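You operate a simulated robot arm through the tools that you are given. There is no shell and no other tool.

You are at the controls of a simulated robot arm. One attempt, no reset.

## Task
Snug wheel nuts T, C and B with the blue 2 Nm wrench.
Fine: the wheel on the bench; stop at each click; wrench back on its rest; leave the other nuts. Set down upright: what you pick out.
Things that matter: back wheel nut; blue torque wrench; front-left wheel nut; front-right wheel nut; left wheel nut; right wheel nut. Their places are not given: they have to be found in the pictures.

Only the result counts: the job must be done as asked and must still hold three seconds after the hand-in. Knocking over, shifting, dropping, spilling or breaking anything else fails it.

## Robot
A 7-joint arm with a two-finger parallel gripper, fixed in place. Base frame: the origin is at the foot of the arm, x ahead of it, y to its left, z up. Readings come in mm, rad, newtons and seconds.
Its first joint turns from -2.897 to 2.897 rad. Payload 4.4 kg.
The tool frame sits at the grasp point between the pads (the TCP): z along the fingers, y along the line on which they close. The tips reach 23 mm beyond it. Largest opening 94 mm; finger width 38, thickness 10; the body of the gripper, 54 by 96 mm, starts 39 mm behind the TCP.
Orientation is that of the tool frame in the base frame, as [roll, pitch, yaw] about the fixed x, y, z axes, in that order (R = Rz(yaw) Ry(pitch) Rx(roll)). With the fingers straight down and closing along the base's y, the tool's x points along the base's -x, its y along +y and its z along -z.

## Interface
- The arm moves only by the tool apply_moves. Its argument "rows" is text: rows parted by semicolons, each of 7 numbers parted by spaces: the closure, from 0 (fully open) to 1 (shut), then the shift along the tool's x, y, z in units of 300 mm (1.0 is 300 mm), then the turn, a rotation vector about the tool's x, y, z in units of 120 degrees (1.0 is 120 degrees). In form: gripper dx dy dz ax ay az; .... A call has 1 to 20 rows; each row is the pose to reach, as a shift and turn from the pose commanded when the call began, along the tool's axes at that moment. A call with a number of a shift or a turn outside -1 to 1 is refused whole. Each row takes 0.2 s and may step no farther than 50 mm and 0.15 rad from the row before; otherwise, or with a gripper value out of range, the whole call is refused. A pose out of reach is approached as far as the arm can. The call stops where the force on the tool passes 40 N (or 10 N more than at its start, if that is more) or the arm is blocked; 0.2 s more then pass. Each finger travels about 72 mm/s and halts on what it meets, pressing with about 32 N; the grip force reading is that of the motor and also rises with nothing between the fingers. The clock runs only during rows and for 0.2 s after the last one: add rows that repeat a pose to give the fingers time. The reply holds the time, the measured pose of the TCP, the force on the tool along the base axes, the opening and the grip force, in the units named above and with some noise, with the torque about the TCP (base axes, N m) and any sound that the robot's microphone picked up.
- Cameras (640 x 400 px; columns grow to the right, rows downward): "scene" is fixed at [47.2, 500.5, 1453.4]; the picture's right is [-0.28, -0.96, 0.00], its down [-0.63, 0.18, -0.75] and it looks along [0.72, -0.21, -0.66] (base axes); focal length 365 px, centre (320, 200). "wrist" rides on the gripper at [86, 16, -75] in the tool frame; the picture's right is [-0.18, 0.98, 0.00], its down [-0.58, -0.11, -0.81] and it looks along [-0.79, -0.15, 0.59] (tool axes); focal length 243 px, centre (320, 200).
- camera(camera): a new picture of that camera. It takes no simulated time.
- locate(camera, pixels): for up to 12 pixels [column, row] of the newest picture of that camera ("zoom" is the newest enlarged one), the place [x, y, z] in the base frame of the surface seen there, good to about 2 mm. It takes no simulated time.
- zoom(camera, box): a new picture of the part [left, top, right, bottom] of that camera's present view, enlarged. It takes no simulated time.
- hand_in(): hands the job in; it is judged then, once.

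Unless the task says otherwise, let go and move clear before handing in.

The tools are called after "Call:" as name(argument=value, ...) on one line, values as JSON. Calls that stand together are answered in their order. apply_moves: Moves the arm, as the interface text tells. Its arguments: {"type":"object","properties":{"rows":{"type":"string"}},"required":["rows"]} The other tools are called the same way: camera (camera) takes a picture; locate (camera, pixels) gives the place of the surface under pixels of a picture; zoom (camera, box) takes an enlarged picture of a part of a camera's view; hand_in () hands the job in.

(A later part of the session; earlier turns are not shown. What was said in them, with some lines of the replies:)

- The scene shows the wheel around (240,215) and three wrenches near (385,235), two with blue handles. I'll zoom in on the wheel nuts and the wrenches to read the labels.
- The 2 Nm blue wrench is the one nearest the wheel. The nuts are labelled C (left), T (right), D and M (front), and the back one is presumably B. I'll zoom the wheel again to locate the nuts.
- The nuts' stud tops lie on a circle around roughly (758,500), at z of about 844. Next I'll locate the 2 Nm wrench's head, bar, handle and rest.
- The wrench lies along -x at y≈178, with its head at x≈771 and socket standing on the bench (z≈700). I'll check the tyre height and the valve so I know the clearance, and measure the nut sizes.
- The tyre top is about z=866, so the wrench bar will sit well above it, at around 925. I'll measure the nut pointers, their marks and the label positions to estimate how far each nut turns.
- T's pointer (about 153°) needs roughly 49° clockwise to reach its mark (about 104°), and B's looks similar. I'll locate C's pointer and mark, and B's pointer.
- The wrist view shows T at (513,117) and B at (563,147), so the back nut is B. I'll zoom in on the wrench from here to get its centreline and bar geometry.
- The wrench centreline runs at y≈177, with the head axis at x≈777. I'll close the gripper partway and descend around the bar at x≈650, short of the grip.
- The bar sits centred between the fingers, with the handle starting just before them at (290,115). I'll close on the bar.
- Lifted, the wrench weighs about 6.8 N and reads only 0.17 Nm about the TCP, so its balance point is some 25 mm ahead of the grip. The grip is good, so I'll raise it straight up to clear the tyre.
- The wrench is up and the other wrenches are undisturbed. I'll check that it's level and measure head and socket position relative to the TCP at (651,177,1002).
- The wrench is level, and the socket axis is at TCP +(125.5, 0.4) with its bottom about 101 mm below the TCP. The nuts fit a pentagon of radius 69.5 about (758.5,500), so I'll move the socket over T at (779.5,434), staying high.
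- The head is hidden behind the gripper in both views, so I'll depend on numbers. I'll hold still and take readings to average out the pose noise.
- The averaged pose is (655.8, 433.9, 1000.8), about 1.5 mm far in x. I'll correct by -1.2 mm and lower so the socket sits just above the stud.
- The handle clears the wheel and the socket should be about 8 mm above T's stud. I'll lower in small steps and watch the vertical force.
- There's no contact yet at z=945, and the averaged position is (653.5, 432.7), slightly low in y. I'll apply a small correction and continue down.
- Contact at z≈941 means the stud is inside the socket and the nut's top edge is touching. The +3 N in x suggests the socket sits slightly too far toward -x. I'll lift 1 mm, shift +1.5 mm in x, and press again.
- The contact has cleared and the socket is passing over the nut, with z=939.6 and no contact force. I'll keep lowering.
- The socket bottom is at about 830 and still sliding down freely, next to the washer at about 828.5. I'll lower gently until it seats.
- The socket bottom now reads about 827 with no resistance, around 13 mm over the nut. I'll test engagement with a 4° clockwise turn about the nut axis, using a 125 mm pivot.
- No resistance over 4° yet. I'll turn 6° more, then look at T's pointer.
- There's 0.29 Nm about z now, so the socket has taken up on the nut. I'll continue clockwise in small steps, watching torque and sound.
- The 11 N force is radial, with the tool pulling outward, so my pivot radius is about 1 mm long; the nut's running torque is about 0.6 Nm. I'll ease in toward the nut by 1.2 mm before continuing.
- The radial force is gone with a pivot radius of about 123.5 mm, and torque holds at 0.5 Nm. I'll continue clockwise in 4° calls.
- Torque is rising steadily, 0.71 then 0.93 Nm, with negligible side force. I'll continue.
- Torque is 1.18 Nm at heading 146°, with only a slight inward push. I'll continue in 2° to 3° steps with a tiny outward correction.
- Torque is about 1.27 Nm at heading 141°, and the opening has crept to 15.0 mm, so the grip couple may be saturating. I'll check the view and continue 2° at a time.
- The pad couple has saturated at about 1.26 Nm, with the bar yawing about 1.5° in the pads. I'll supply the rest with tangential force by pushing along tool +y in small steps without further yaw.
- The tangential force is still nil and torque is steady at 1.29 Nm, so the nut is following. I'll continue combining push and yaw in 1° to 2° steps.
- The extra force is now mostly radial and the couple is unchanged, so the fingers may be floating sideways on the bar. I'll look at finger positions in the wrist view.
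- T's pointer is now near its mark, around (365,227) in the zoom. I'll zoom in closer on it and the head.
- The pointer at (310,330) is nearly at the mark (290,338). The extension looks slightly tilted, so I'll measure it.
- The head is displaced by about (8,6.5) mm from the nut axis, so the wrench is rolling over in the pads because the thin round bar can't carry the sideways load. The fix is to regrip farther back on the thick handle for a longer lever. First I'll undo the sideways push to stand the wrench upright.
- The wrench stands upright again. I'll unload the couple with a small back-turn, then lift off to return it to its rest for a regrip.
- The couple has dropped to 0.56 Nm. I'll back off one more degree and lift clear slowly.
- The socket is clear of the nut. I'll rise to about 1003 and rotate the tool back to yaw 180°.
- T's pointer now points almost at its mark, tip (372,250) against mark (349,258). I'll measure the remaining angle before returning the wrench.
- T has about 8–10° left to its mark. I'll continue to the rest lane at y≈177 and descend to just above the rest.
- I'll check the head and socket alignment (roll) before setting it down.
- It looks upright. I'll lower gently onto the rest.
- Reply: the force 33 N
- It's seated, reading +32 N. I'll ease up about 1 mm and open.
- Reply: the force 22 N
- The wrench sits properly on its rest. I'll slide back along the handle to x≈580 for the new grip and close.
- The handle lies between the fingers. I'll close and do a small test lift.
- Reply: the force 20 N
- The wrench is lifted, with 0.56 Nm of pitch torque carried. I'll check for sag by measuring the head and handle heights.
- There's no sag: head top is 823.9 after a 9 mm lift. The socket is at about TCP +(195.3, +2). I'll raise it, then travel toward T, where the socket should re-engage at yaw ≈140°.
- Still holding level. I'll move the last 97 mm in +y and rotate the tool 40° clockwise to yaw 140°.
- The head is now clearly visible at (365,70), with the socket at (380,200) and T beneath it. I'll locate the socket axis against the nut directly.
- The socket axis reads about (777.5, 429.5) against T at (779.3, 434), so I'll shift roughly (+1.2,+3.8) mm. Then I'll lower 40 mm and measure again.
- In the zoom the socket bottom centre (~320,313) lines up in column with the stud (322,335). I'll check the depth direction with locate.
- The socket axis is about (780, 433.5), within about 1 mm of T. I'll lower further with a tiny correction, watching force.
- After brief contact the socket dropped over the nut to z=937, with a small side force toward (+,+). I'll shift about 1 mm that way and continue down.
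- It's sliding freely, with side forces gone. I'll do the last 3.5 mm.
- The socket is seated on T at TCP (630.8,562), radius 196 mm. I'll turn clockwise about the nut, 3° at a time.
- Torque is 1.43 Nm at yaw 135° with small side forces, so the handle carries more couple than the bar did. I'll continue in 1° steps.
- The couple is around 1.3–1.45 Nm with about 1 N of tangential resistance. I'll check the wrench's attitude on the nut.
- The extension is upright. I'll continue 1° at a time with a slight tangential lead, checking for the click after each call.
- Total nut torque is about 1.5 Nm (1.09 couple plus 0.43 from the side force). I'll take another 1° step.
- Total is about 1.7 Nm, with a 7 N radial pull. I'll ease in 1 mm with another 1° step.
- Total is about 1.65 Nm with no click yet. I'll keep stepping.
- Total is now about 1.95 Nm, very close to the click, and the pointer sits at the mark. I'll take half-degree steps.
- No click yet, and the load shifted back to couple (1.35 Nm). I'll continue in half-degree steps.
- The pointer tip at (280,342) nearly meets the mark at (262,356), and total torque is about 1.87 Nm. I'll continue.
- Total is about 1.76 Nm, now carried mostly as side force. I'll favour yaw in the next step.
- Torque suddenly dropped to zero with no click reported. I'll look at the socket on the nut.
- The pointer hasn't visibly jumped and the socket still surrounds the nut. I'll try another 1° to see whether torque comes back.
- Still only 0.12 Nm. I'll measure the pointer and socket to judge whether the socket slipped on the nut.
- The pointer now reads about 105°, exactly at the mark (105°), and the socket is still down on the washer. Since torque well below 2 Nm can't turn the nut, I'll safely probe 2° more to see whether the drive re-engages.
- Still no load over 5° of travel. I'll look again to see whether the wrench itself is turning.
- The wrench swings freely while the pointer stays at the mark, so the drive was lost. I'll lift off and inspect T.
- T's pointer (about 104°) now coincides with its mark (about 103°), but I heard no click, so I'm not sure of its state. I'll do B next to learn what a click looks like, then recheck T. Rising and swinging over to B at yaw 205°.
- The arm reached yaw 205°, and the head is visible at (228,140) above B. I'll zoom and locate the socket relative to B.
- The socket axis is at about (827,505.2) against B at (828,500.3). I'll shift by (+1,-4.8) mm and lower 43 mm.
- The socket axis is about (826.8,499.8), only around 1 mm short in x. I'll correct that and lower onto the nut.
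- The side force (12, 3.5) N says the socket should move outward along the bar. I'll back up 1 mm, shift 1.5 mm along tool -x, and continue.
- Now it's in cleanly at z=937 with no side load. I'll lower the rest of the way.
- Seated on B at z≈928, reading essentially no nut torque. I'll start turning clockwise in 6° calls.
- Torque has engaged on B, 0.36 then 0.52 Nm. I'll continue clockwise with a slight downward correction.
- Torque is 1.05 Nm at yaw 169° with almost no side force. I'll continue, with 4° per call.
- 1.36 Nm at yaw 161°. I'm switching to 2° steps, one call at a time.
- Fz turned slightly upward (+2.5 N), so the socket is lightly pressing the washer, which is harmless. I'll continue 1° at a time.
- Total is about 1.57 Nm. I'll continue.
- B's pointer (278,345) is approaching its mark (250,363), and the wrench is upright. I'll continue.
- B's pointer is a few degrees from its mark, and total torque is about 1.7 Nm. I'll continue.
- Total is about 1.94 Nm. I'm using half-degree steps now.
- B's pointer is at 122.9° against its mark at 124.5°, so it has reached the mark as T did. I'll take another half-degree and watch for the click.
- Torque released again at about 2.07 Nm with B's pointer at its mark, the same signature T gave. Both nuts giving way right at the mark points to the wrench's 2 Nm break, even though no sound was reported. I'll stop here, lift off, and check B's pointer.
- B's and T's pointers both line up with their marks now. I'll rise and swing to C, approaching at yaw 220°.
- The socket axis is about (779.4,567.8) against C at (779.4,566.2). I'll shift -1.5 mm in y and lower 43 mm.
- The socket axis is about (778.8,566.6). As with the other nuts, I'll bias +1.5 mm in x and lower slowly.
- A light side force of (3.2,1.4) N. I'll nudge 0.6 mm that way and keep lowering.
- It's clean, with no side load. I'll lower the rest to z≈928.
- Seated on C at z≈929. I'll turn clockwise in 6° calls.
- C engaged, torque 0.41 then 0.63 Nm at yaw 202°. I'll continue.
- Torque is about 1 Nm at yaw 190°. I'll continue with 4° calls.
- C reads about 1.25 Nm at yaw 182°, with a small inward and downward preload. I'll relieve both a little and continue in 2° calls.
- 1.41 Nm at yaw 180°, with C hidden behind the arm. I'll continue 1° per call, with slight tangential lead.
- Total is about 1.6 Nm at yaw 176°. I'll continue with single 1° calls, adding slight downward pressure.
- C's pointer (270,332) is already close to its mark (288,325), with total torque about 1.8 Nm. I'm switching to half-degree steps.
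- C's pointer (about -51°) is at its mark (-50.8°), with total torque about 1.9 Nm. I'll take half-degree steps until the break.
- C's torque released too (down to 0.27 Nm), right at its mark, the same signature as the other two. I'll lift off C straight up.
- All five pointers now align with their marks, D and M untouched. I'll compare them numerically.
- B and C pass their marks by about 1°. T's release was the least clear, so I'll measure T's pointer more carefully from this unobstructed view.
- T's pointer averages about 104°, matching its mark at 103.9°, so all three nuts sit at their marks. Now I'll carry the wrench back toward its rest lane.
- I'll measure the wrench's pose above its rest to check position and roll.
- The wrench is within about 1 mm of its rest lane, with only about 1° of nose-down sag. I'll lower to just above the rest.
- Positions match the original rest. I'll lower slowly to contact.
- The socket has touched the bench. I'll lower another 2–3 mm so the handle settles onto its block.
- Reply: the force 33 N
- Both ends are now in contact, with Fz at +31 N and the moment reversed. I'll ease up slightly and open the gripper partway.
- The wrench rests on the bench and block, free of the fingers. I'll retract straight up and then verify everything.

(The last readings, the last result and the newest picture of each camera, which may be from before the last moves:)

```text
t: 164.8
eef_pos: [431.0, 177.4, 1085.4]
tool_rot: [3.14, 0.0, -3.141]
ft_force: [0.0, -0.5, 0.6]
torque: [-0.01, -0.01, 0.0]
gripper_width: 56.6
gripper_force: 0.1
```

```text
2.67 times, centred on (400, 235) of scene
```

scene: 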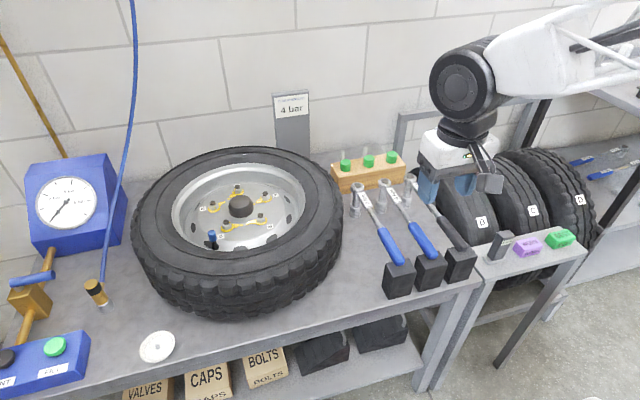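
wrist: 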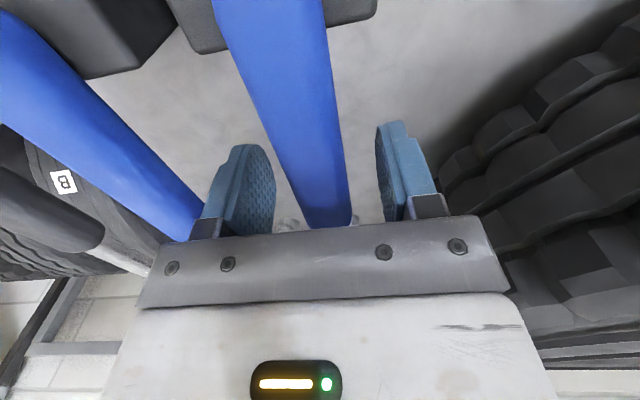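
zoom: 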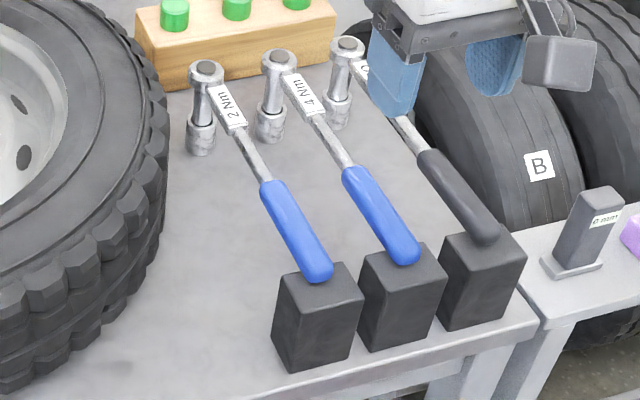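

The 2 Nm wrench is back on its rest upright, beside the untouched 4 Nm and UNDO wrenches. The T, C and B pointers are at their marks, D and M are unchanged, and the arm is clear. The reply never reported a click sound, so I judged each stop by the torque release near 2 Nm at the mark. Handing in.

Call:
hand_in()

```text
The job is handed in.
```

I handed the job in with nuts T, C and B tightened, but no click sound was ever reported for any of them. I judged each stop by feel instead.

- **Nuts T, C and B:** on each nut, the torque built to roughly 2 Nm and then suddenly let go, with the yellow pointer within a degree or two of its mark. I took that release as the click and stopped there.
- **Least certain nut:** T. My last torque reading before it let go was about 1.8 Nm, and I then turned the wrench about 4° more with no load. Its pointer still lines up with the mark.
- **Grip change:** while doing T, the wrench began tipping in the fingers because I had gripped its thin bar. I put it back on its rest, regripped the thicker handle and finished all three nuts that way.
- **Everything else:** the 2 Nm wrench is back upright on its rest. Nuts D and M are unchanged, and the 4 Nm and UNDO wrenches and the wheel look undisturbed.
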